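You operate a simulated robot arm through the tools that you are given. There is no shell and no other tool. Be economical: measure what you need, move in short steps, check, and stop when the job is done.

Carry out the task below with a simulated robot arm. There is one attempt and no reset: what you move stays moved.

JOB
Put things in order on the right half of the short trestle. At the end: the silver small gauge stands on top of the pleated filter; the grey rubber cap from the right half of the short trestle stands where the short white pin stood; the spare blue cap stands where the silver small gauge stood; the short white pin from the right half of the short trestle stands where the spare blue cap stood; whatever was shut is shut again. Leave all else as you found it, and nothing knocked over.

The check looks at the end state, three seconds after you hand in, the way a careful person would. Anything else that was tipped, shoved, dropped, spilled or broken makes it a failure. A push-on lid holds only when it is set on centred and level and pressed home; a screw cap is set on level and turned clockwise until tight.

ROBOT AND FRAMES
A 7-joint arm with a two-finger parallel gripper, fixed in place. Base frame: the origin is at the foot of the arm, x ahead of it, y to its left, z up; the work surface is at about z = 0. Units: mm, rad, N and s.
With the tool pointing down near the work surface it reaches from about 220 to 580 mm from the base axis. Its first joint turns from -1.152 to 1.152 rad. Payload 2.5 kg.
The tool frame sits at the grasp point between the pads (the TCP): z along the fingers, y along the line on which they close. The tips reach 23 mm beyond it. The gripper opens to 94 mm. The fingers are 38 mm wide and 10 mm thick; the gripper's body (54 by 96 mm) begins 39 mm behind the TCP.
Orientation is told as [roll, pitch, yaw] about the base's x, y, z axes, in that order, counted from this pose: with the fingers straight down and closing along the base's y, the tool's x points along the base's -x, its y along +y and its z along -z.

CONTROLS
- The arm moves only by the tool send_rows. Its argument "targets" is a list of rows, each an object of numbers (a shift or turn left out is 0, a gripper value left out holds the last): "dx", "dy", "dz": the shift along the tool's x, y, z in mm; "ax", "ay", "az": the turn, a rotation vector about the tool's x, y, z in rad; "hand": the opening, from 0 (shut) to 1 (fully open). In form: [{"dx": .., "dy": .., "dz": .., "ax": .., "ay": .., "az": .., "hand": ..}, ...]. A call has 1 to 20 rows; each row shifts and turns the commanded pose from where the row before left it, along the tool's axes as they then stand. Each row takes 0.2 s and may step no farther than 50 mm and 0.15 rad from the row before; otherwise, or with a gripper value out of range, the whole call is refused. Where a pose cannot be reached the arm comes as near as it can. A force on the tool above 40 N (or 10 N above the force at the start of the call, whichever is more), or a blocked arm, ends the call early, and 0.2 s more pass. Each finger travels about 108 mm/s and halts on what it meets, pressing with about 21 N; the grip force reading is that of the motor and also rises with nothing between the fingers. The clock runs only during rows and for 0.2 s after the last one: add rows that do not move to give the fingers time. It gives the time, the measured TCP pose, the force on the tool (base axes), the opening and the grip force at its end, in the units of the frame above (readings bear some noise).
- Cameras (640 x 400 px; columns grow to the right, rows downward): "scene" is fixed at [89.8, -392, 547.4]; the picture's right is [0.98, -0.17, 0.00], its down [-0.09, -0.54, -0.84] and it looks along [0.15, 0.83, -0.54] (base axes); focal length 326 px, centre (320, 200). "wrist" rides on the gripper at [-39, 0, -44] in the tool frame; the picture's right is [0.00, -1.00, 0.00], its down [0.97, 0.00, -0.24] and it looks along [0.24, 0.00, 0.97] (tool axes); focal length 218 px, centre (320, 200).
- snapshot(camera): a new picture of that camera. It takes no simulated time.
- locate(camera, pixels): for up to 12 pixels [column, row] of the newest picture of that camera ("zoom" is the newest enlarged one), the place [x, y, z] in the base frame of the surface seen there, good to about 2 mm. It takes no simulated time.
- close_up(camera, box): a new picture of the part [left, top, right, bottom] of that camera's present view, enlarged. It takes no simulated time.
- job_done(): hands the job in; it is judged then, once.

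Work in short steps. Measure before you move; look again where a grasp or a placing could have gone wrong, and mend it. You have 80 turns and 54 pictures in all, those below and enlarged ones among them. Open the gripper and draw the arm clear of the work before you hand the job in, unless the task says otherwise; then end with one line.

The tools are called after "Request:" by a JSON object that holds its "api" and its "payload". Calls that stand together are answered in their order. send_rows: Moves the arm, as the interface text tells. Its arguments: {"type":"object","properties":{"targets":{"type":"array","items":{"type":"object","properties":{"dx":{"type":"number"},"dy":{"type":"number"},"dz":{"type":"number"},"ax":{"type":"number"},"ay":{"type":"number"},"az":{"type":"number"},"hand":{"type":"number"}}}}},"required":["targets"]} The other tools are called the same way: snapshot (camera) takes a picture; locate (camera, pixels) gives the place of the surface under pixels of a picture; close_up (camera, box) takes an enlarged picture of a part of a camera's view; job_done () hands the job in.

At the start:

```text
clock: 0.0
eef_pos: [306.9, 184.6, 354.6]
tool_rot: [0.001, -0.001, 0.0]
ft_force: [0.4, 0.0, -0.1]
width: 94.0
gripper_force: 0.0
```

scene: 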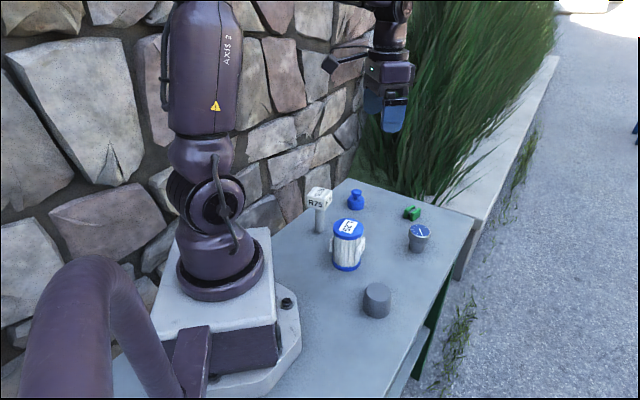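
wrist: 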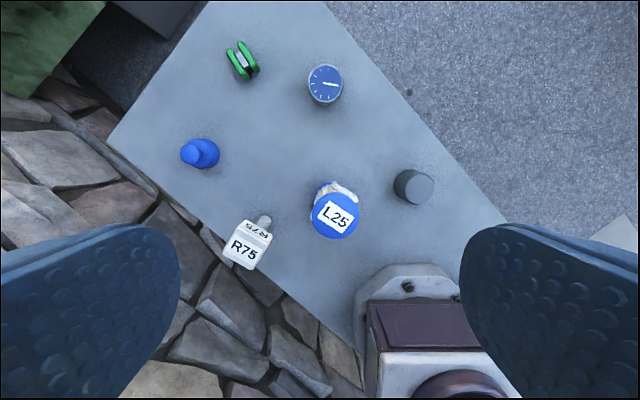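

The pictures show the pin (R75), blue cap, green part, gauge, filter (L25) and grey cap on the table. I enlarge the view to measure them.

Request:
{"api": "close_up", "payload": {"camera": "scene", "box": [280, 170, 480, 330]}}

Request:
{"api": "close_up", "payload": {"camera": "wrist", "box": [160, 20, 480, 280]}}

Request:
{"api": "locate", "payload": {"camera": "wrist", "pixels": [[264, 221], [247, 242], [190, 153], [210, 150], [243, 60], [325, 84], [335, 215], [414, 184], [300, 150], [110, 135], [330, 5], [500, 220]]}}

```text
2.50 times, centred on (380, 250) of scene
```

zoom: 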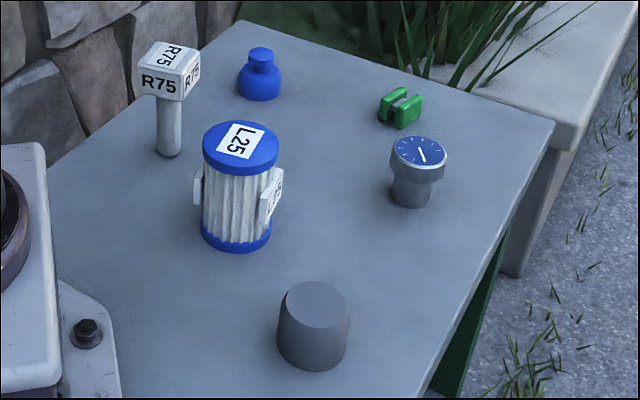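

```text
1.54 times, centred on (320, 150) of wrist
```

zoom: 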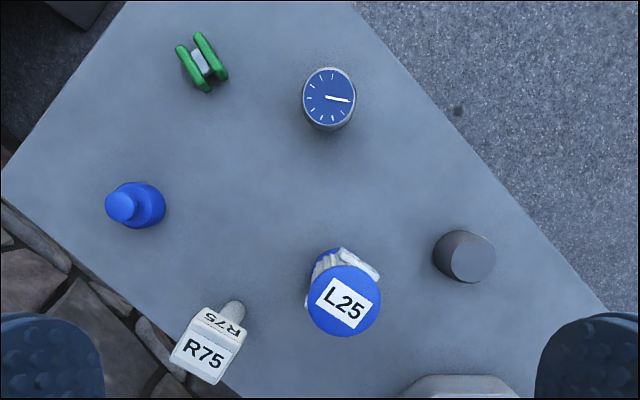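

```text
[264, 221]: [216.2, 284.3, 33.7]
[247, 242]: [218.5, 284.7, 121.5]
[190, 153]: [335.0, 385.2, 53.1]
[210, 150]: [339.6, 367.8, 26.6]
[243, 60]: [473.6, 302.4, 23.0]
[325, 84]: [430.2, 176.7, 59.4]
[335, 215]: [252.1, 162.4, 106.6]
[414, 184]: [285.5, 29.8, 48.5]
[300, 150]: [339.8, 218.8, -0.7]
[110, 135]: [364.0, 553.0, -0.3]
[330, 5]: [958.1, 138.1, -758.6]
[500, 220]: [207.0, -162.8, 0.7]
```

I measure object outlines in the enlarged wrist view (gauge dial around (330,97), filter top (344,300), caps, pin head).

Request:
{"api": "locate", "payload": {"camera": "zoom", "pixels": [[306, 96], [353, 96], [330, 70], [330, 122], [310, 300], [378, 300], [344, 269], [344, 332], [448, 262], [493, 262], [470, 236], [470, 280]]}}

Request:
{"api": "locate", "payload": {"camera": "zoom", "pixels": [[108, 207], [134, 207], [120, 192], [120, 220], [163, 205], [145, 184], [150, 226], [173, 361], [218, 382], [236, 345], [196, 327], [234, 306]]}}

Request:
{"api": "close_up", "payload": {"camera": "scene", "box": [295, 175, 375, 275]}}

```text
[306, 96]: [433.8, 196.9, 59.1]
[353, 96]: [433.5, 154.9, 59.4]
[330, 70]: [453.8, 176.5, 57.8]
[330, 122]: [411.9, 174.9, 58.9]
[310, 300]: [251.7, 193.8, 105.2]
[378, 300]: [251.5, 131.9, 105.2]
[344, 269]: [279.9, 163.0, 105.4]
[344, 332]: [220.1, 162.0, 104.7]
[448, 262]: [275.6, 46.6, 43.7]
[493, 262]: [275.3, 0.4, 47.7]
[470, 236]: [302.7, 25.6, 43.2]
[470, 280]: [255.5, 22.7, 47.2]
```

```text
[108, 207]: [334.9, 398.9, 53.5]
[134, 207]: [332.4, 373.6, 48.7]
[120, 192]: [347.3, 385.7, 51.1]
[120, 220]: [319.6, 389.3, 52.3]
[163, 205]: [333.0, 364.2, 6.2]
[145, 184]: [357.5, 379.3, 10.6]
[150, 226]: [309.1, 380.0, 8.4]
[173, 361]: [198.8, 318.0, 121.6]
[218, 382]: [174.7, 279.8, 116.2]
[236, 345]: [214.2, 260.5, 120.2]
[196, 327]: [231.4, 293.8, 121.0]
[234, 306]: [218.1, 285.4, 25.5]
```

```text
4.00 times, centred on (335, 225) of scene
```

zoom: 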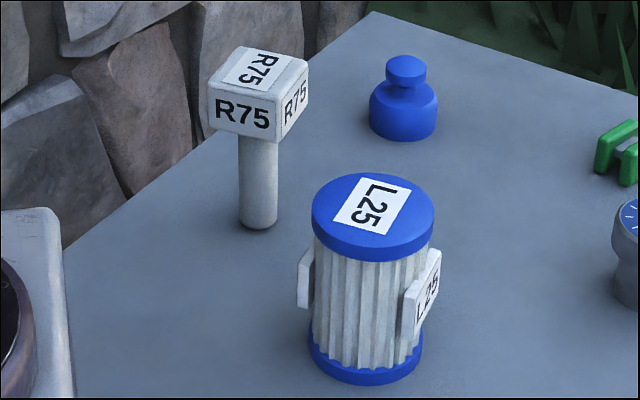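

Gauge centre is about (432.5, 176), top z 59; filter top centre (251, 163), z 105. I move above the gauge and check from there.

Request:
{"api": "send_rows", "payload": {"targets": [{"dx": -31.4, "dy": -2.1, "dz": 35}, {"dx": -31.4, "dy": -2.1, "dz": 35}, {"dx": -31.4, "dy": -2.2, "dz": 35}, {"dx": -31.4, "dy": -2.2, "dz": 35}, {"dz": 40}, {"dz": 15}, {}]}}

Request:
{"api": "snapshot", "payload": {"camera": "wrist"}}

```text
clock: 1.6
eef_pos: [431.6, 177.0, 159.2]
tool_rot: [0.0, 0.0, 0.0]
ft_force: [-0.1, -0.7, 0.3]
width: 93.9
gripper_force: 0.1
```

```text
48 pictures are left
```

wrist: 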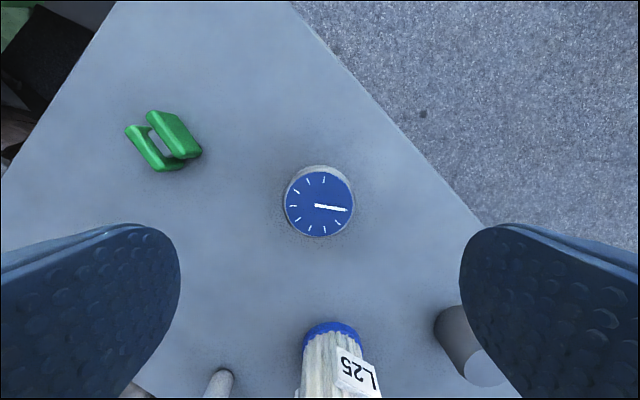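

The gauge dial is at (319,203). I measure its edges and, from here, filter and pin details.

Request:
{"api": "locate", "payload": {"camera": "wrist", "pixels": [[287, 203], [352, 203], [319, 173], [319, 235], [319, 168], [222, 378], [340, 330]]}}

```text
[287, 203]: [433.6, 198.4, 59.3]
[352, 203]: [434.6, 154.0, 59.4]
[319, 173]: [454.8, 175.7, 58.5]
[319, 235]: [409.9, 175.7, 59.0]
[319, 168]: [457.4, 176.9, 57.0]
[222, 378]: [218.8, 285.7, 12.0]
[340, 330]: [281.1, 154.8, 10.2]
```

Centre confirmed at (432.5, 176). I descend to TCP z 45 and close on the head.

Request:
{"api": "send_rows", "payload": {"targets": [{"dz": 40}, {"dz": 40}, {"dz": 35}, {}, {"hand": 0}, {}, {}, {}]}}

Request:
{"api": "close_up", "payload": {"camera": "scene", "box": [380, 150, 480, 270]}}

```text
clock: 3.4
eef_pos: [432.4, 177.2, 45.0]
tool_rot: [0.001, 0.0, 0.001]
ft_force: [1.1, -0.5, -0.3]
width: 51.2
gripper_force: 20.9
```

```text
3.33 times, centred on (430, 210) of scene
```

zoom: 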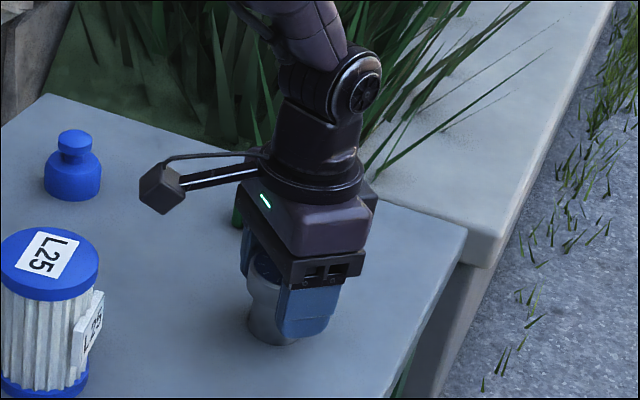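

Grip holds at 51 mm. I lift the gauge to TCP z 175 and carry it above the filter.

Request:
{"api": "send_rows", "payload": {"targets": [{"dz": -15}, {"dz": -35}, {"dz": -40}, {"dz": -40}, {"dx": 30, "dy": -2}, {"dx": 40, "dy": -3}, {"dx": 40, "dy": -3}, {"dx": 40, "dy": -3}, {"dx": 31, "dy": -2.5}, {}, {}]}}

Request:
{"api": "close_up", "payload": {"camera": "scene", "box": [280, 130, 440, 290]}}

Request:
{"api": "snapshot", "payload": {"camera": "wrist"}}

```text
clock: 5.8
eef_pos: [252.0, 162.1, 174.5]
tool_rot: [0.001, -0.001, -0.001]
ft_force: [0.6, 1.0, -1.7]
width: 51.3
gripper_force: 21.2
```

```text
2.50 times, centred on (360, 210) of scene
```

zoom: 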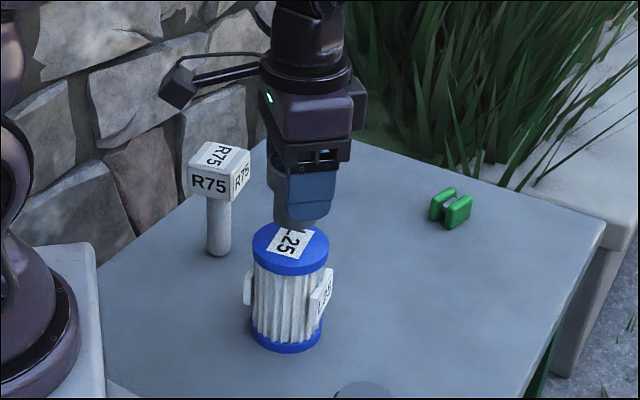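

```text
45 pictures are left
```

wrist: 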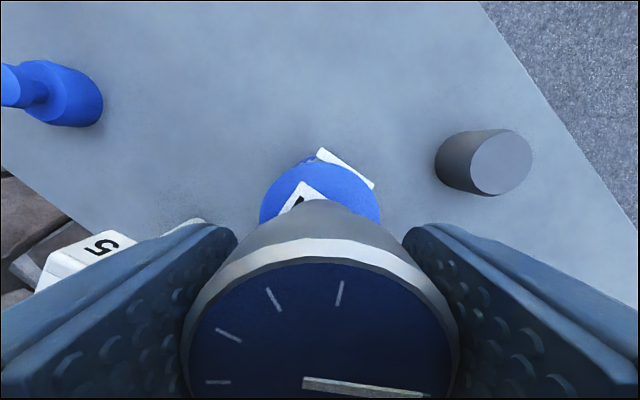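

Gauge is above the filter (centred). I lower 20 mm, then in small steps until contact.

Request:
{"api": "send_rows", "payload": {"targets": [{"dx": 1, "dz": 10}, {"dz": 10}, {"dz": 1}, {"dz": 1}, {"dz": 1}, {}]}}

```text
clock: 7.2
eef_pos: [251.4, 162.1, 152.8]
tool_rot: [0.0, -0.001, 0.001]
ft_force: [0.3, 0.1, -2.6]
width: 51.3
gripper_force: 21.0
```

No contact yet (fz -2.6). I continue in 0.5–0.7 mm steps.

Request:
{"api": "send_rows", "payload": {"targets": [{"dz": 0.7}, {}, {"dz": 0.5}, {}, {"dz": 0.5}, {}]}}

```text
clock: 8.6
eef_pos: [249.4, 162.0, 149.5]
tool_rot: [-0.001, 0.0, 0.0]
ft_force: [-0.2, 0.6, -1.5]
width: 51.2
gripper_force: 20.9
```

Commanded TCP is about 150.3; still no clear contact. I look at the gap.

Request:
{"api": "close_up", "payload": {"camera": "scene", "box": [310, 170, 390, 250]}}

Request:
{"api": "send_rows", "payload": {"targets": [{"dz": 0.4}, {}, {}]}}

```text
5.00 times, centred on (350, 210) of scene
```

zoom: 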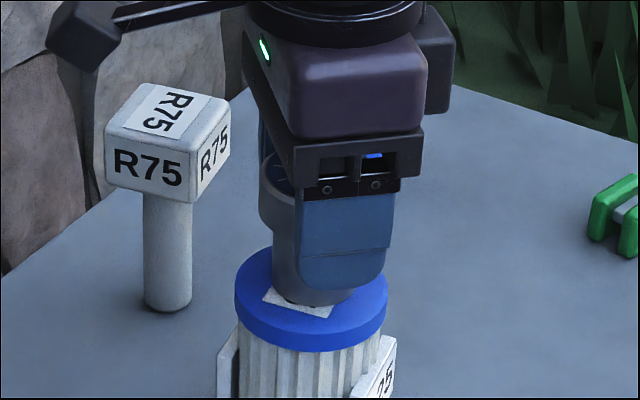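

```text
clock: 9.4
eef_pos: [249.5, 162.4, 148.4]
tool_rot: [0.0, 0.0, 0.0]
ft_force: [-0.1, -0.1, -1.1]
width: 51.4
gripper_force: 20.8
```

Very near but force unchanged; a few more fine steps.

Request:
{"api": "send_rows", "payload": {"targets": [{"dz": 0.5}, {}, {"dz": 0.5}, {}, {}]}}

```text
clock: 10.6
eef_pos: [250.4, 163.3, 148.5]
tool_rot: [0.0, -0.002, 0.0]
ft_force: [-3.0, -3.9, 19.1]
width: 51.4
gripper_force: 21.1
```

Contact (19 N). I ease up slightly and open.

Request:
{"api": "send_rows", "payload": {"targets": [{"dz": -0.4}, {}, {"hand": 0.75}, {}, {}]}}

Request:
{"api": "snapshot", "payload": {"camera": "wrist"}}

```text
clock: 11.8
eef_pos: [249.8, 162.0, 148.9]
tool_rot: [0.0, 0.0, 0.0]
ft_force: [0.5, -0.4, -0.6]
width: 70.3
gripper_force: 0.1
```

```text
43 pictures are left
```

wrist: 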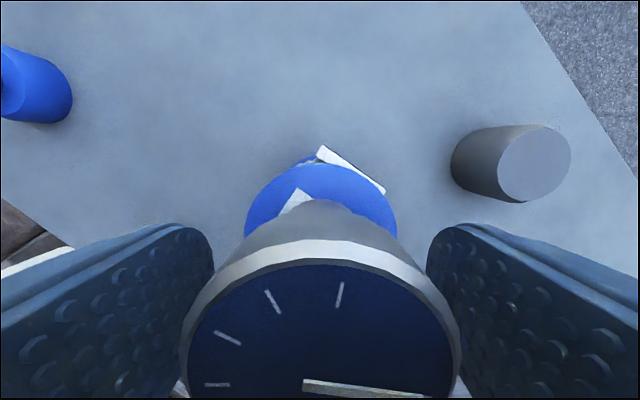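

Gauge released upright. I rise and travel over the blue cap near (334, 386).

Request:
{"api": "send_rows", "payload": {"targets": [{"dz": -20}, {"dz": -40}, {"dz": -21}, {"dx": -14, "dy": 37.3}, {"dx": -14, "dy": 37.3}, {"dx": -14, "dy": 37.3}, {"dx": -14, "dy": 37.3}, {"dx": -14, "dy": 37.4}, {"dx": -14, "dy": 37.4, "hand": 1}, {"dz": 35}, {"dz": 35}, {}]}}

Request:
{"api": "snapshot", "payload": {"camera": "wrist"}}

Request:
{"api": "snapshot", "payload": {"camera": "scene"}}

```text
clock: 14.4
eef_pos: [335.0, 386.7, 159.8]
tool_rot: [0.0, 0.001, -0.001]
ft_force: [-0.5, -0.1, 0.3]
width: 94.0
gripper_force: 0.0
```

```text
42 pictures are left
```

wrist: 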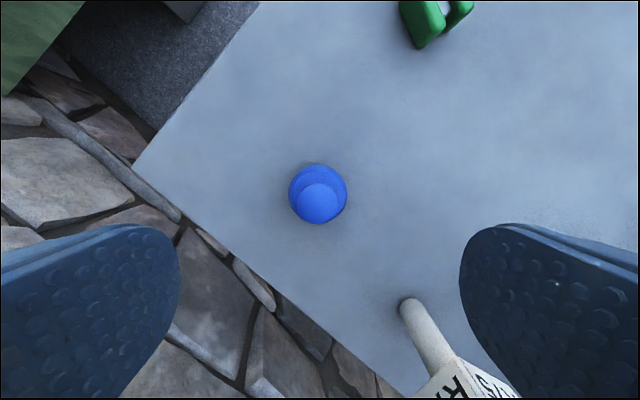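

```text
41 pictures are left
```

scene: 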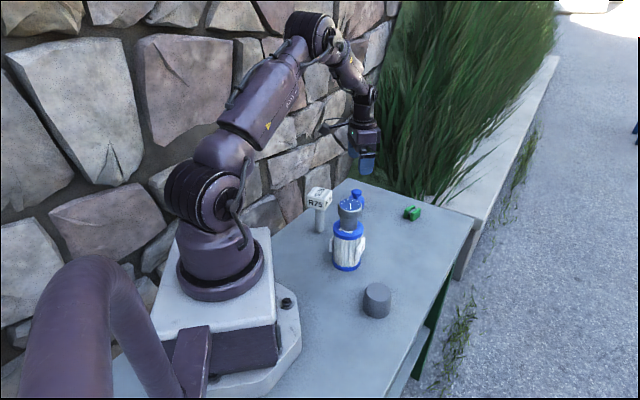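

Gauge stands on the filter. The blue cap is at (318,195); I measure its knob and base, and the pin foot at (410,305).

Request:
{"api": "locate", "payload": {"camera": "wrist", "pixels": [[319, 204], [297, 204], [340, 204], [319, 185], [319, 221], [290, 190], [346, 190], [318, 165], [402, 305], [415, 301], [408, 298], [460, 380]]}}

Request:
{"api": "close_up", "payload": {"camera": "wrist", "box": [240, 140, 400, 240]}}

```text
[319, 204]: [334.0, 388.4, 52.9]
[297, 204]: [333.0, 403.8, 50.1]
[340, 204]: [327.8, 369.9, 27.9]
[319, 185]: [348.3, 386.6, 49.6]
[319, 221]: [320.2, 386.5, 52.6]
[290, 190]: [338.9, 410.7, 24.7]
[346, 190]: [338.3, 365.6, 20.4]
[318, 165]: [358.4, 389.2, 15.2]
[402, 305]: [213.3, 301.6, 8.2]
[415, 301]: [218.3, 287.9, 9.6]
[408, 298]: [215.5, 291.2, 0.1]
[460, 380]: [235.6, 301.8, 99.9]
```

```text
4.00 times, centred on (320, 190) of wrist
```

zoom: 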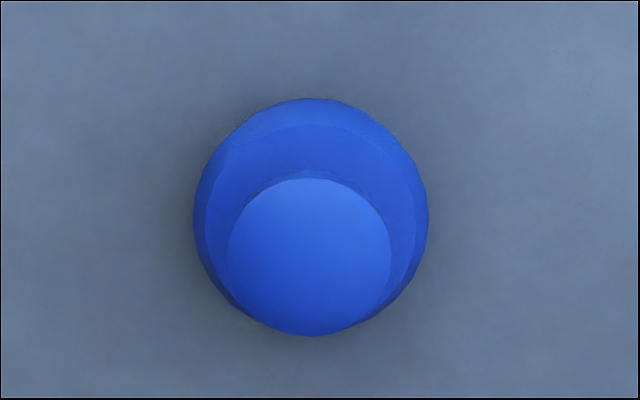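

Cap centre (334, 388), base 46 mm wide. I grip the base low (TCP z 27).

Request:
{"api": "send_rows", "payload": {"targets": [{"dy": 1.5, "dz": 40}, {"dz": 40}, {"dz": 40}, {"dz": 12.5}, {}, {"hand": 0}, {}, {}, {}]}}

```text
clock: 16.4
eef_pos: [334.6, 388.7, 27.6]
tool_rot: [0.001, 0.0, 0.0]
ft_force: [0.0, -1.3, -0.3]
width: 47.1
gripper_force: 21.0
```

Gripped (47 mm). I lift and carry it to the gauge's old spot (432.5, 176).

Request:
{"api": "send_rows", "payload": {"targets": [{"dz": -10}, {"dz": -40}, {"dz": -40}, {"dx": -16.3, "dy": -35.3}, {"dx": -16.3, "dy": -35.3}, {"dx": -16.3, "dy": -35.3}, {"dx": -16.3, "dy": -35.3}, {"dx": -16.4, "dy": -35.3}, {"dx": -16.4, "dy": -35.3}, {}, {}]}}

Request:
{"api": "snapshot", "payload": {"camera": "wrist"}}

```text
clock: 18.8
eef_pos: [431.0, 175.0, 115.6]
tool_rot: [-0.001, 0.001, 0.0]
ft_force: [-0.2, -0.4, -1.9]
width: 47.2
gripper_force: 21.8
```

```text
39 pictures are left
```

wrist: 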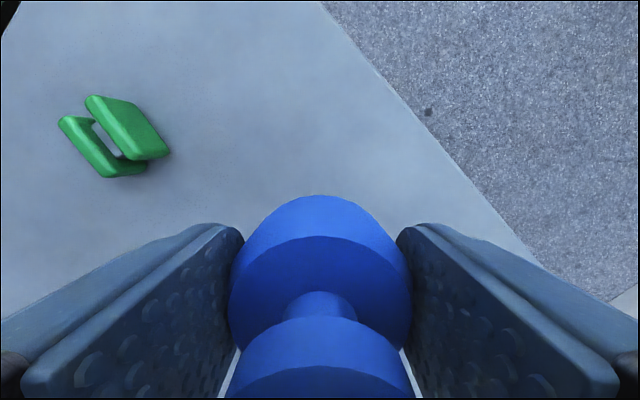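

Held level. I lower to just above the table, then finely until contact.

Request:
{"api": "send_rows", "payload": {"targets": [{"dz": 40}, {"dz": 30}, {"dz": 17}, {"dz": 1}, {"dz": 1}, {}, {"dz": 0.5}, {}, {"dz": 0.5}, {}]}}

```text
clock: 21.0
eef_pos: [430.7, 175.8, 27.1]
tool_rot: [-0.001, 0.0, 0.001]
ft_force: [0.2, -0.3, -0.9]
width: 46.8
gripper_force: 20.7
```

Force small still; a couple more fine steps.

Request:
{"api": "send_rows", "payload": {"targets": [{"dz": 0.4}, {}, {"dz": 0.4}, {}]}}

```text
clock: 22.0
eef_pos: [432.1, 176.0, 26.3]
tool_rot: [0.001, -0.002, 0.0]
ft_force: [-2.0, -1.5, 5.0]
width: 47.2
gripper_force: 21.0
```

Contact with 5 N. I open, rise and check.

Request:
{"api": "send_rows", "payload": {"targets": [{"hand": 0.8}, {}, {}, {"dz": -30}, {"dz": -40, "hand": 1}, {"dz": -40}, {"dz": -25}, {}]}}

Request:
{"api": "snapshot", "payload": {"camera": "wrist"}}

```text
clock: 23.8
eef_pos: [430.2, 176.9, 161.0]
tool_rot: [0.0, 0.0, -0.001]
ft_force: [-0.6, -0.5, 0.5]
width: 94.1
gripper_force: 0.1
```

```text
38 pictures are left
```

wrist: 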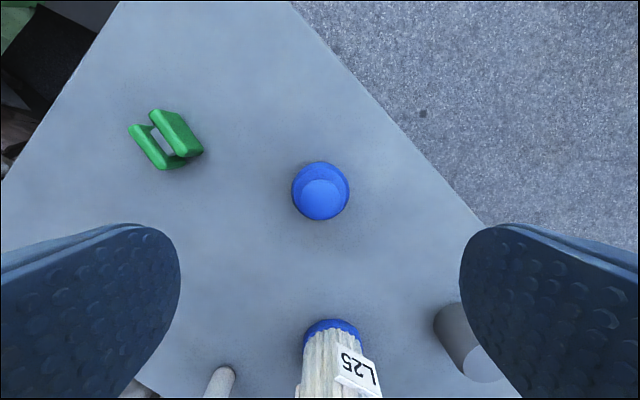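

Blue cap is placed. Next I rise and go over the pin near (217, 287) to measure its head orientation.

Request:
{"api": "send_rows", "payload": {"targets": [{"dz": -40}, {"dz": -39}, {"dy": 37, "dz": -20}, {"dy": 37}, {"dy": 37}, {"dx": 43}, {"dx": 43}, {"dx": 43}, {"dx": 43}, {"dx": 43}, {}]}}

Request:
{"api": "snapshot", "payload": {"camera": "wrist"}}

```text
clock: 26.2
eef_pos: [215.5, 287.2, 262.1]
tool_rot: [-0.001, 0.0, 0.0]
ft_force: [0.3, 0.2, 0.2]
width: 94.0
gripper_force: 0.0
```

```text
37 pictures are left
```

wrist: 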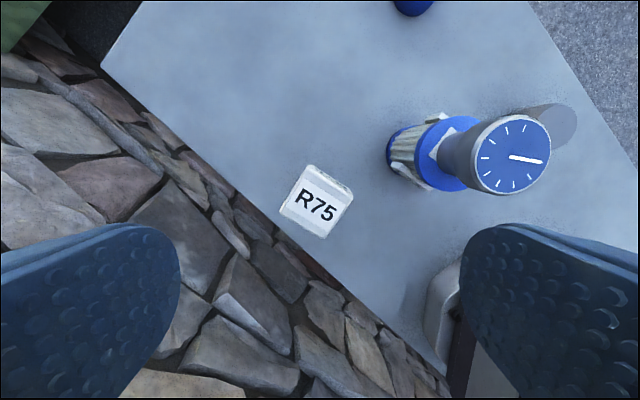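

I enlarge the head (around (316,202)) to measure its corners.

Request:
{"api": "close_up", "payload": {"camera": "wrist", "box": [256, 150, 384, 250]}}

```text
4.00 times, centred on (320, 200) of wrist
```

zoom: 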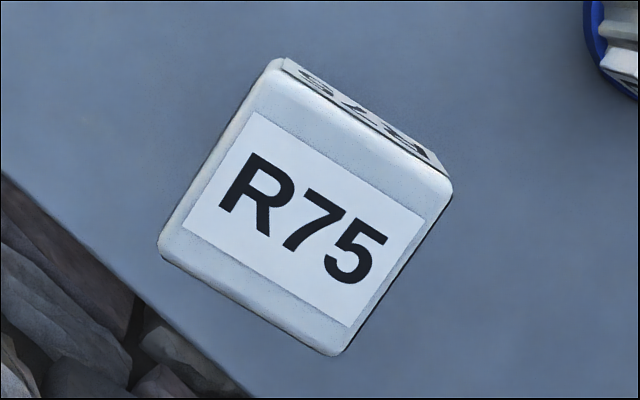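

Request:
{"api": "locate", "payload": {"camera": "zoom", "pixels": [[262, 85], [165, 240], [440, 200], [335, 348], [303, 222], [252, 110], [184, 225], [424, 220], [350, 327], [215, 160], [390, 275], [250, 300]]}}

```text
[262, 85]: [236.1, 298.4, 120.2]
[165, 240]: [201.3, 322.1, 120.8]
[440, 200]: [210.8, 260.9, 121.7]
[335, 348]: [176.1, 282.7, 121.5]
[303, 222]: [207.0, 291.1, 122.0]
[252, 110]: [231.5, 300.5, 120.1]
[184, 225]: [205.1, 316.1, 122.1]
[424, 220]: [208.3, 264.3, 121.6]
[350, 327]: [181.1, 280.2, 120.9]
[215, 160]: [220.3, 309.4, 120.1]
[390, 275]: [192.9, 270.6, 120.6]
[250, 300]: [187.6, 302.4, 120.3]
```

Head centre is about (206.5, 291), sides turned 32.6°, stem coaxial. Before descending I check how near the stone wall is.

Request:
{"api": "locate", "payload": {"camera": "wrist", "pixels": [[180, 205], [235, 235], [285, 255], [240, 300], [330, 320], [60, 210], [215, 160], [330, 275]]}}

Request:
{"api": "locate", "payload": {"camera": "scene", "pixels": [[260, 200], [310, 150], [340, 130], [300, 50]]}}

```text
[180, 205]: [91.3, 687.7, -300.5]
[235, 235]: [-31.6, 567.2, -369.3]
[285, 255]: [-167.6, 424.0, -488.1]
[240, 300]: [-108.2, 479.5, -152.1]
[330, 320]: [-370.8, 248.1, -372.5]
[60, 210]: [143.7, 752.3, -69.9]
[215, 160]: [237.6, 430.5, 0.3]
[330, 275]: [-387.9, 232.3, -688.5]
```

```text
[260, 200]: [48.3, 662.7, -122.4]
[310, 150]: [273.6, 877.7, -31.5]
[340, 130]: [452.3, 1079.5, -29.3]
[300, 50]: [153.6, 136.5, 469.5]
```

Wall is far away. I shift over the head centre, turn the gripper 0.569 rad, lower to z 190 and check alignment.

Request:
{"api": "send_rows", "payload": {"targets": [{"dx": 10.5, "dy": 4}, {"az": 0.1423}, {"az": 0.1423}, {"az": 0.1423}, {"az": 0.1423}, {"dz": 35}, {"dz": 35}, {}]}}

Request:
{"api": "snapshot", "payload": {"camera": "wrist"}}

```text
clock: 28.0
eef_pos: [206.7, 291.9, 189.3]
tool_rot: [-0.001, 0.002, -0.57]
ft_force: [0.7, -0.1, 0.1]
width: 93.9
gripper_force: 0.1
```

```text
35 pictures are left
```

wrist: 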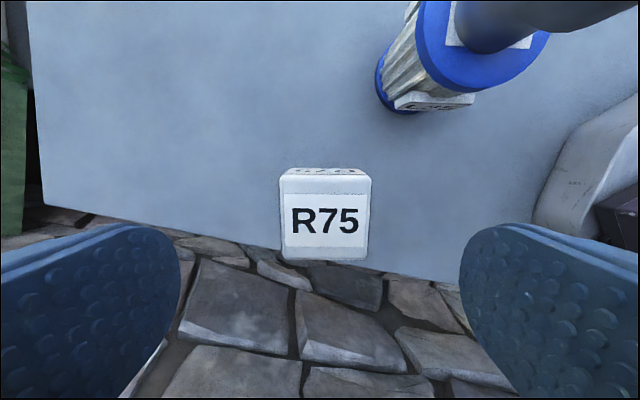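

Head looks square to the fingers, with a slight offset (centre column 326). I measure it.

Request:
{"api": "locate", "payload": {"camera": "wrist", "pixels": [[284, 220], [367, 220], [326, 200], [326, 256], [285, 247], [365, 247], [365, 195], [287, 195]]}}

Request:
{"api": "close_up", "payload": {"camera": "wrist", "box": [256, 160, 384, 270]}}

```text
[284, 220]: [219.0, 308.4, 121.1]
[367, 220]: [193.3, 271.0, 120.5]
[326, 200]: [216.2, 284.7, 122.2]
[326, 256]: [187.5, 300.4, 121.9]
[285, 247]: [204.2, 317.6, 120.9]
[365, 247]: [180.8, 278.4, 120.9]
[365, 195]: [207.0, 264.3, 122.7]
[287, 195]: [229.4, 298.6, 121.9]
```

```text
3.64 times, centred on (320, 215) of wrist
```

zoom: 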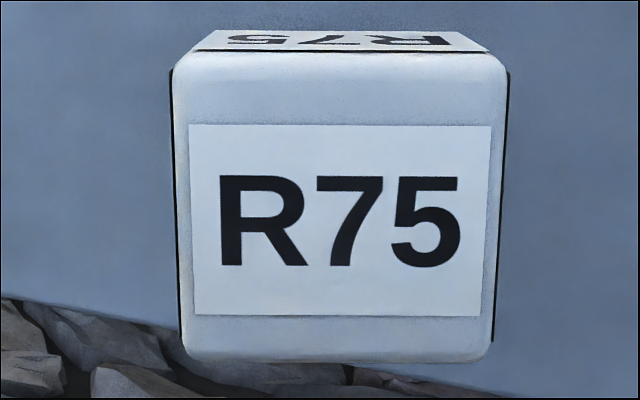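

Centre offset is about -1.5 mm along the closing line. I correct it, descend to TCP z 100 and close in stages.

Request:
{"api": "send_rows", "payload": {"targets": [{"dx": -0.4, "dy": -1.5, "dz": 40}, {"dz": 40}, {"dz": 10}, {}, {"hand": 0.6}, {}, {}, {"hand": 0.54}, {"hand": 0.5}, {}]}}

Request:
{"api": "snapshot", "payload": {"camera": "wrist"}}

```text
clock: 30.2
eef_pos: [206.2, 290.5, 100.1]
tool_rot: [0.0, 0.0, -0.568]
ft_force: [-1.3, -1.3, -0.2]
width: 50.0
gripper_force: 20.9
```

```text
33 pictures are left
```

wrist: 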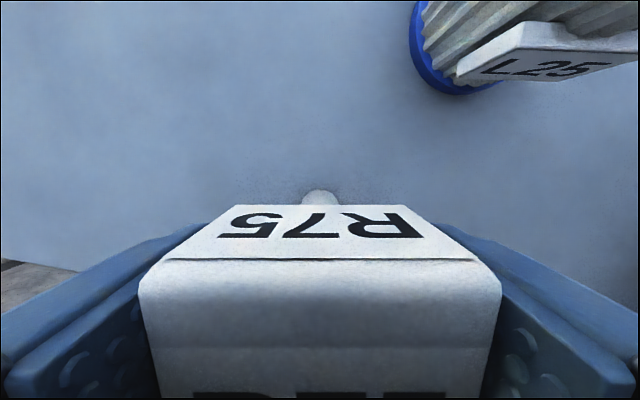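

Head is gripped at 50 mm. I record the stem foot position at (319,195) before lifting.

Request:
{"api": "locate", "payload": {"camera": "wrist", "pixels": [[319, 191], [319, 200], [303, 200], [337, 200], [319, 180]]}}

Request:
{"api": "close_up", "payload": {"camera": "wrist", "box": [270, 170, 370, 230]}}

```text
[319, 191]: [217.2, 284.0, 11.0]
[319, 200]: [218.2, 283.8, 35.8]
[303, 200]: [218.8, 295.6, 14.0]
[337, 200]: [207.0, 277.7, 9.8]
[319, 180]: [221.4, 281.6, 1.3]
```

```text
6.40 times, centred on (320, 200) of wrist
```

zoom: 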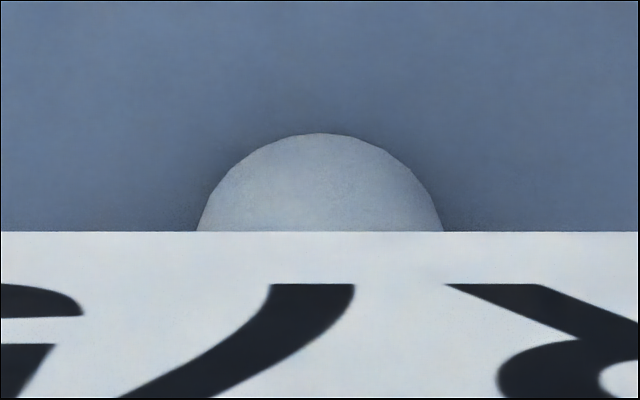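

Stem centre ≈ (207, 290). I lift the pin 45 mm and carry it to the blue cap's old spot (334, 388).

Request:
{"api": "send_rows", "payload": {"targets": [{"hand": 0}, {}, {"dz": -5}, {"dz": -20}, {"dz": -20}, {"dx": -8.4, "dy": 21.3}, {"dx": -9.2, "dy": 26}, {"dx": -9.2, "dy": 26}, {"dx": -9.2, "dy": 26}, {"dx": -9.2, "dy": 26}, {"dx": -9.2, "dy": 26}, {}, {}]}}

Request:
{"api": "close_up", "payload": {"camera": "scene", "box": [290, 130, 430, 280]}}

Request:
{"api": "snapshot", "payload": {"camera": "wrist"}}

```text
clock: 33.0
eef_pos: [333.4, 388.9, 144.6]
tool_rot: [0.001, 0.001, -0.57]
ft_force: [-0.2, 0.2, -4.8]
width: 49.7
gripper_force: 20.6
```

```text
2.67 times, centred on (360, 205) of scene
```

zoom: 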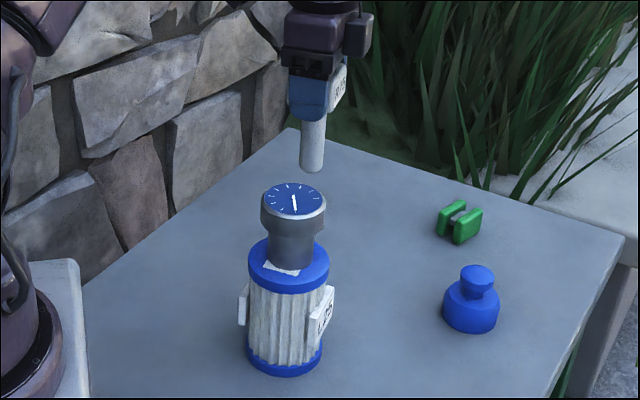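

```text
30 pictures are left
```

wrist: 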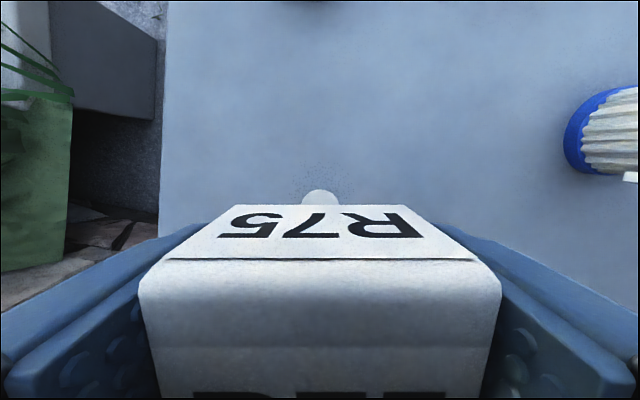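

Pin hangs upright and unslipped. I lower 43 mm, then finely to contact.

Request:
{"api": "send_rows", "payload": {"targets": [{"dz": 20}, {"dz": 18}, {"dz": 4}, {"dz": 1}, {}, {"dz": 0.5}, {}, {"dz": 0.5}, {}, {"dz": 0.4}, {}]}}

```text
clock: 35.4
eef_pos: [333.1, 386.8, 100.2]
tool_rot: [-0.001, 0.0, -0.567]
ft_force: [0.2, 0.9, -4.2]
width: 50.0
gripper_force: 21.0
```

Still hanging (fz -4.2). More fine steps.

Request:
{"api": "send_rows", "payload": {"targets": [{"dz": 0.4}, {}, {"dz": 0.4}, {}, {}]}}

```text
clock: 36.6
eef_pos: [334.1, 387.1, 100.4]
tool_rot: [0.002, 0.0, -0.569]
ft_force: [-0.5, -1.7, -0.2]
width: 49.7
gripper_force: 21.5
```

Contact is beginning (fz up to -0.2). One more 0.3 mm and a reading.

Request:
{"api": "send_rows", "payload": {"targets": [{"dz": 0.3}, {}, {}]}}

Request:
{"api": "snapshot", "payload": {"camera": "wrist"}}

```text
clock: 37.4
eef_pos: [333.0, 386.6, 100.2]
tool_rot: [0.0, 0.0, -0.568]
ft_force: [-1.9, -1.8, 3.4]
width: 49.9
gripper_force: 20.9
```

```text
29 pictures are left
```

wrist: 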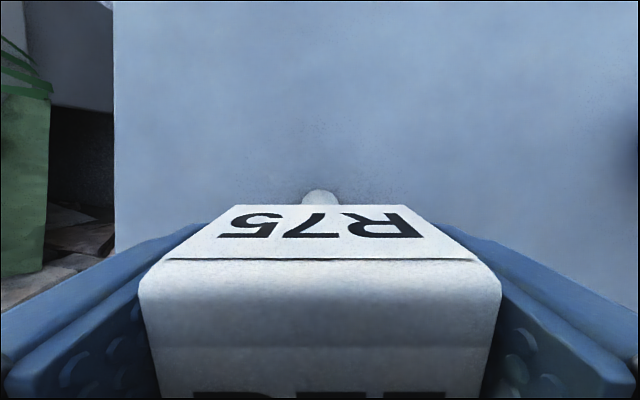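

Pin is on the table. I check the foot position, then open in small steps.

Request:
{"api": "locate", "payload": {"camera": "wrist", "pixels": [[319, 191], [319, 200], [303, 200]]}}

Request:
{"api": "send_rows", "payload": {"targets": [{"hand": 0.56}, {}, {"hand": 0.8}, {}, {"hand": 1}, {}]}}

Request:
{"api": "snapshot", "payload": {"camera": "wrist"}}

```text
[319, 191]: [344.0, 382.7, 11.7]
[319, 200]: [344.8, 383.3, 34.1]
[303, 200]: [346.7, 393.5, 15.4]
```

```text
clock: 38.8
eef_pos: [333.2, 387.6, 100.8]
tool_rot: [0.001, -0.001, -0.569]
ft_force: [0.0, 0.1, 0.6]
width: 94.3
gripper_force: 0.0
```

```text
28 pictures are left
```

wrist: 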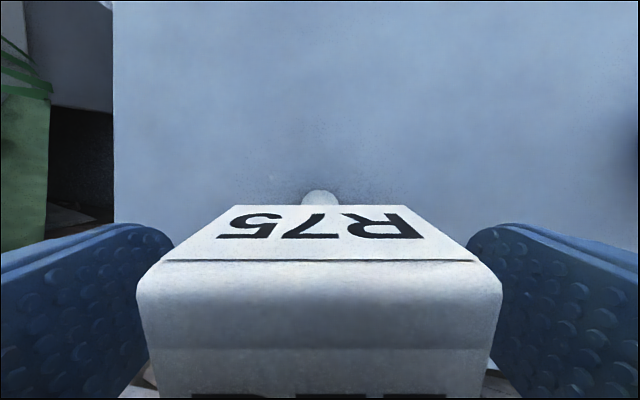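

Pin stands free at about (334, 389). I rise, turn back, and travel to the grey cap near (279, 24).

Request:
{"api": "send_rows", "payload": {"targets": [{"dz": -30}, {"dz": -40}, {"dz": -40}, {"dz": -40}, {"az": -0.1423}, {"az": -0.1423}, {"az": -0.1422}, {"az": -0.1422}, {"dx": 6.8, "dy": -45.5}, {"dx": 6.8, "dy": -45.5}, {"dx": 6.8, "dy": -45.5}, {"dx": 6.8, "dy": -45.5}, {"dx": 6.8, "dy": -45.5}, {"dx": 6.8, "dy": -45.5}, {"dx": 6.8, "dy": -45.5}, {"dx": 6.8, "dy": -45.5}, {"dz": 45}, {"dz": 45}, {}]}}

Request:
{"api": "snapshot", "payload": {"camera": "wrist"}}

Request:
{"api": "snapshot", "payload": {"camera": "scene"}}

```text
clock: 42.8
eef_pos: [278.4, 24.5, 159.0]
tool_rot: [0.001, 0.0, 0.0]
ft_force: [0.2, -0.4, 0.0]
width: 93.7
gripper_force: 0.1
```

```text
27 pictures are left
```

wrist: 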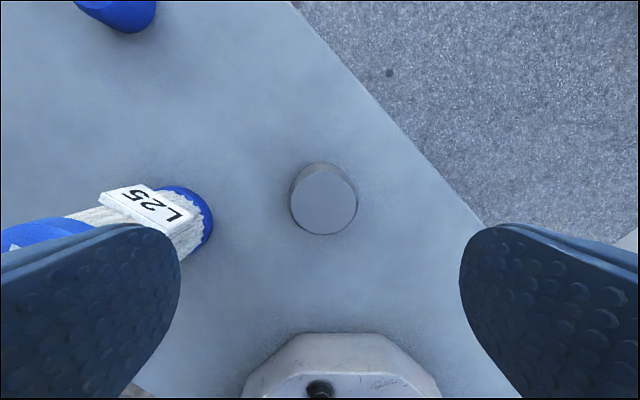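

```text
26 pictures are left
```

scene: 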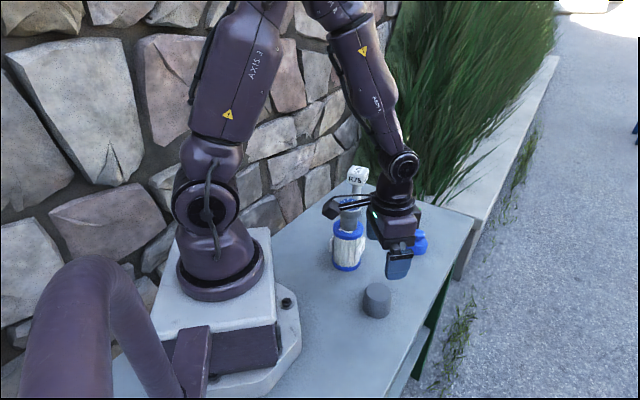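

The cap is at (324,201). I measure its top edges.

Request:
{"api": "locate", "payload": {"camera": "wrist", "pixels": [[294, 203], [355, 203], [324, 173], [324, 232], [324, 202], [323, 161], [291, 200]]}}

Request:
{"api": "close_up", "payload": {"camera": "wrist", "box": [260, 150, 388, 250]}}

```text
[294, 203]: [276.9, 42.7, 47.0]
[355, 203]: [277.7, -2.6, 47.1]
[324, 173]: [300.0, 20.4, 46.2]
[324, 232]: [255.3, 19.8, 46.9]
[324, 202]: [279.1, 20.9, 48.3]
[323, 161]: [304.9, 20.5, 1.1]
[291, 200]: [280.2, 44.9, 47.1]
```

```text
4.00 times, centred on (324, 200) of wrist
```

zoom: 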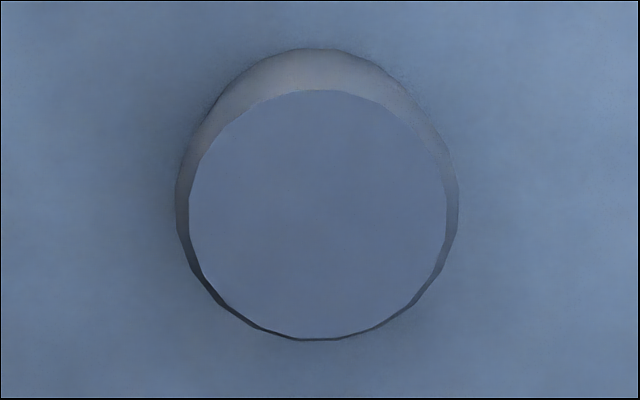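

Centre ≈ (278, 20.5). I correct, descend to TCP z 30 and grip.

Request:
{"api": "send_rows", "payload": {"targets": [{"dx": 1, "dy": -3.5, "dz": 40}, {"dz": 40}, {"dz": 40}, {"dz": 9.6}, {}, {"hand": 0.58}, {}, {}, {"hand": 0}, {}, {}]}}

```text
clock: 45.2
eef_pos: [278.3, 19.9, 29.7]
tool_rot: [0.002, 0.0, 0.0]
ft_force: [-0.3, 0.2, -0.6]
width: 55.2
gripper_force: 21.1
```

Gripped (55 mm at the base). I lift high (TCP 240) and carry it over to the pin's old spot (207, 290).

Request:
{"api": "send_rows", "payload": {"targets": [{"dz": -10}, {"dz": -40}, {"dz": -40}, {"dz": -40}, {"dz": -40}, {"dz": -40}, {"dx": 8, "dy": 30}, {"dx": 9, "dy": 34.3}, {"dx": 9, "dy": 34.3}, {"dx": 9, "dy": 34.3}, {"dx": 9, "dy": 34.3}, {"dx": 9, "dy": 34.3}, {"dx": 9, "dy": 34.3}, {"dx": 9, "dy": 34.2}, {}, {}]}}

Request:
{"api": "snapshot", "payload": {"camera": "wrist"}}

Request:
{"api": "snapshot", "payload": {"camera": "scene"}}

```text
clock: 48.6
eef_pos: [207.1, 290.8, 240.5]
tool_rot: [0.0, 0.001, 0.002]
ft_force: [0.3, -0.1, -1.1]
width: 55.4
gripper_force: 21.3
```

```text
24 pictures are left
```

wrist: 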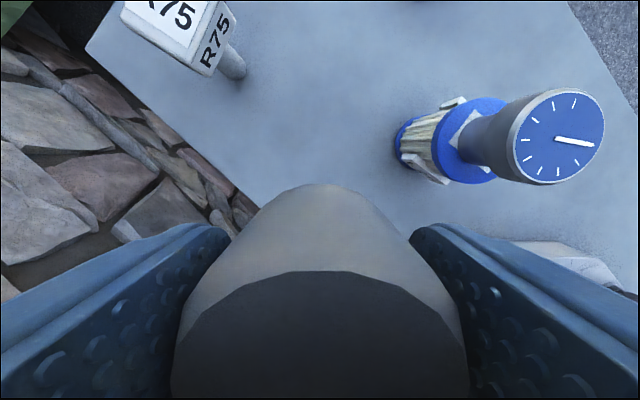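

```text
23 pictures are left
```

scene: 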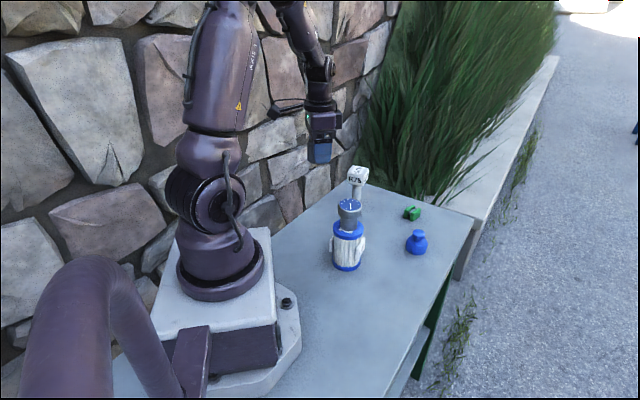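

Cap is held level over the spot. I check the table edge distance (edge pixels near (250,200) and (170,125)).

Request:
{"api": "locate", "payload": {"camera": "wrist", "pixels": [[262, 200], [215, 155], [175, 115], [130, 73], [255, 203], [206, 158]]}}

```text
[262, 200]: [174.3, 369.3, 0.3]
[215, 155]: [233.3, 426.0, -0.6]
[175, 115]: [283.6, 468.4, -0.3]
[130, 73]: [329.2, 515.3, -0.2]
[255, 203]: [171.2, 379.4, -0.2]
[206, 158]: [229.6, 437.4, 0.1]
```

Edge is ~90 mm away, fine. I lower to just above the table and then finely.

Request:
{"api": "send_rows", "payload": {"targets": [{"dz": 40}, {"dz": 40}, {"dz": 40}, {"dz": 40}, {"dz": 30}, {"dz": 17}, {"dz": 1}, {"dz": 1}, {}, {"dz": 0.5}, {}, {"dz": 0.5}, {}, {"dz": 0.3}, {}]}}

```text
clock: 51.8
eef_pos: [206.2, 290.9, 30.7]
tool_rot: [0.0, 0.001, -0.001]
ft_force: [0.3, -0.2, -0.1]
width: 55.1
gripper_force: 20.9
```

Not firmly touching yet; fine steps continue.

Request:
{"api": "send_rows", "payload": {"targets": [{"dz": 0.4}, {}, {"dz": 0.4}, {}, {}]}}

```text
clock: 53.0
eef_pos: [207.0, 289.1, 28.3]
tool_rot: [0.0, 0.001, -0.001]
ft_force: [-3.9, -5.0, 13.3]
width: 55.2
gripper_force: 21.1
```

Contact (13 N). I ease 0.3 mm, open, rise and turn to see the result.

Request:
{"api": "send_rows", "payload": {"targets": [{"dz": -0.3}, {}, {"hand": 0.8}, {}, {"hand": 1}, {}, {"dz": -30}, {"dz": -40}, {"dz": -40}, {"dz": -40}, {"dz": -40}, {"dz": -40}, {}]}}

Request:
{"api": "snapshot", "payload": {"camera": "wrist"}}

Request:
{"api": "close_up", "payload": {"camera": "scene", "box": [290, 150, 450, 290]}}

```text
clock: 55.8
eef_pos: [206.6, 290.1, 260.3]
tool_rot: [0.0, 0.001, 0.0]
ft_force: [0.0, -1.0, -0.5]
width: 94.2
gripper_force: 0.1
```

```text
22 pictures are left
```

wrist: 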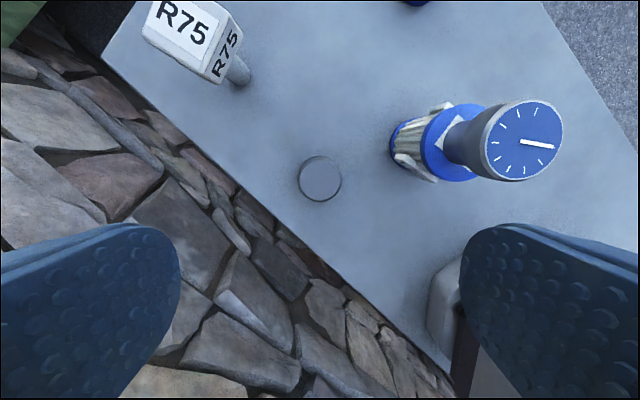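

```text
2.86 times, centred on (370, 220) of scene
```

zoom: 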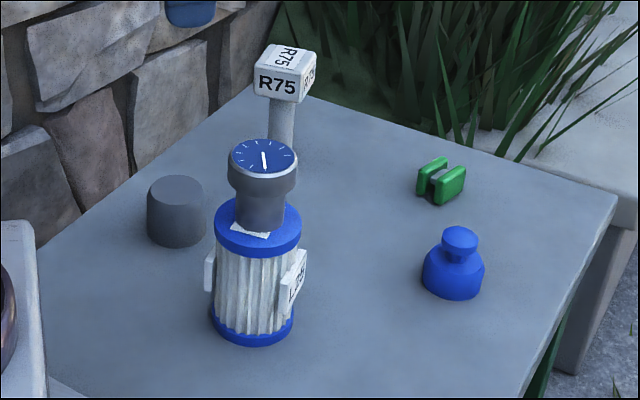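

All four items stand in place. I verify positions numerically from the wrist view (grey cap (320,178), gauge dial (525,140)).

Request:
{"api": "locate", "payload": {"camera": "wrist", "pixels": [[320, 178], [302, 178], [339, 178], [524, 140], [490, 140], [558, 140], [525, 105], [525, 176]]}}

```text
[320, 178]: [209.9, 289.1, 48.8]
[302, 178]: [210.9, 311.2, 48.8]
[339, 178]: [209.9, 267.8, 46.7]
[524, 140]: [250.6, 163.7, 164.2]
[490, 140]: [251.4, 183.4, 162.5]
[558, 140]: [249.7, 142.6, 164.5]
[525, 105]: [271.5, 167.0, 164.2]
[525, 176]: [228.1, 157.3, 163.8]
```

The positions check out: gauge (250.5, 163) on the filter and grey cap (209, 289). The arm is clear at z 260 with the gripper open, so I hand in.

Request:
{"api": "job_done", "payload": {}}

```text
The job is handed in.
```

The job is handed in: the gauge stands on the filter, and the blue cap, white pin and grey cap each stand in their new places. Nothing else was touched or tipped, and I found nothing that needed shutting.
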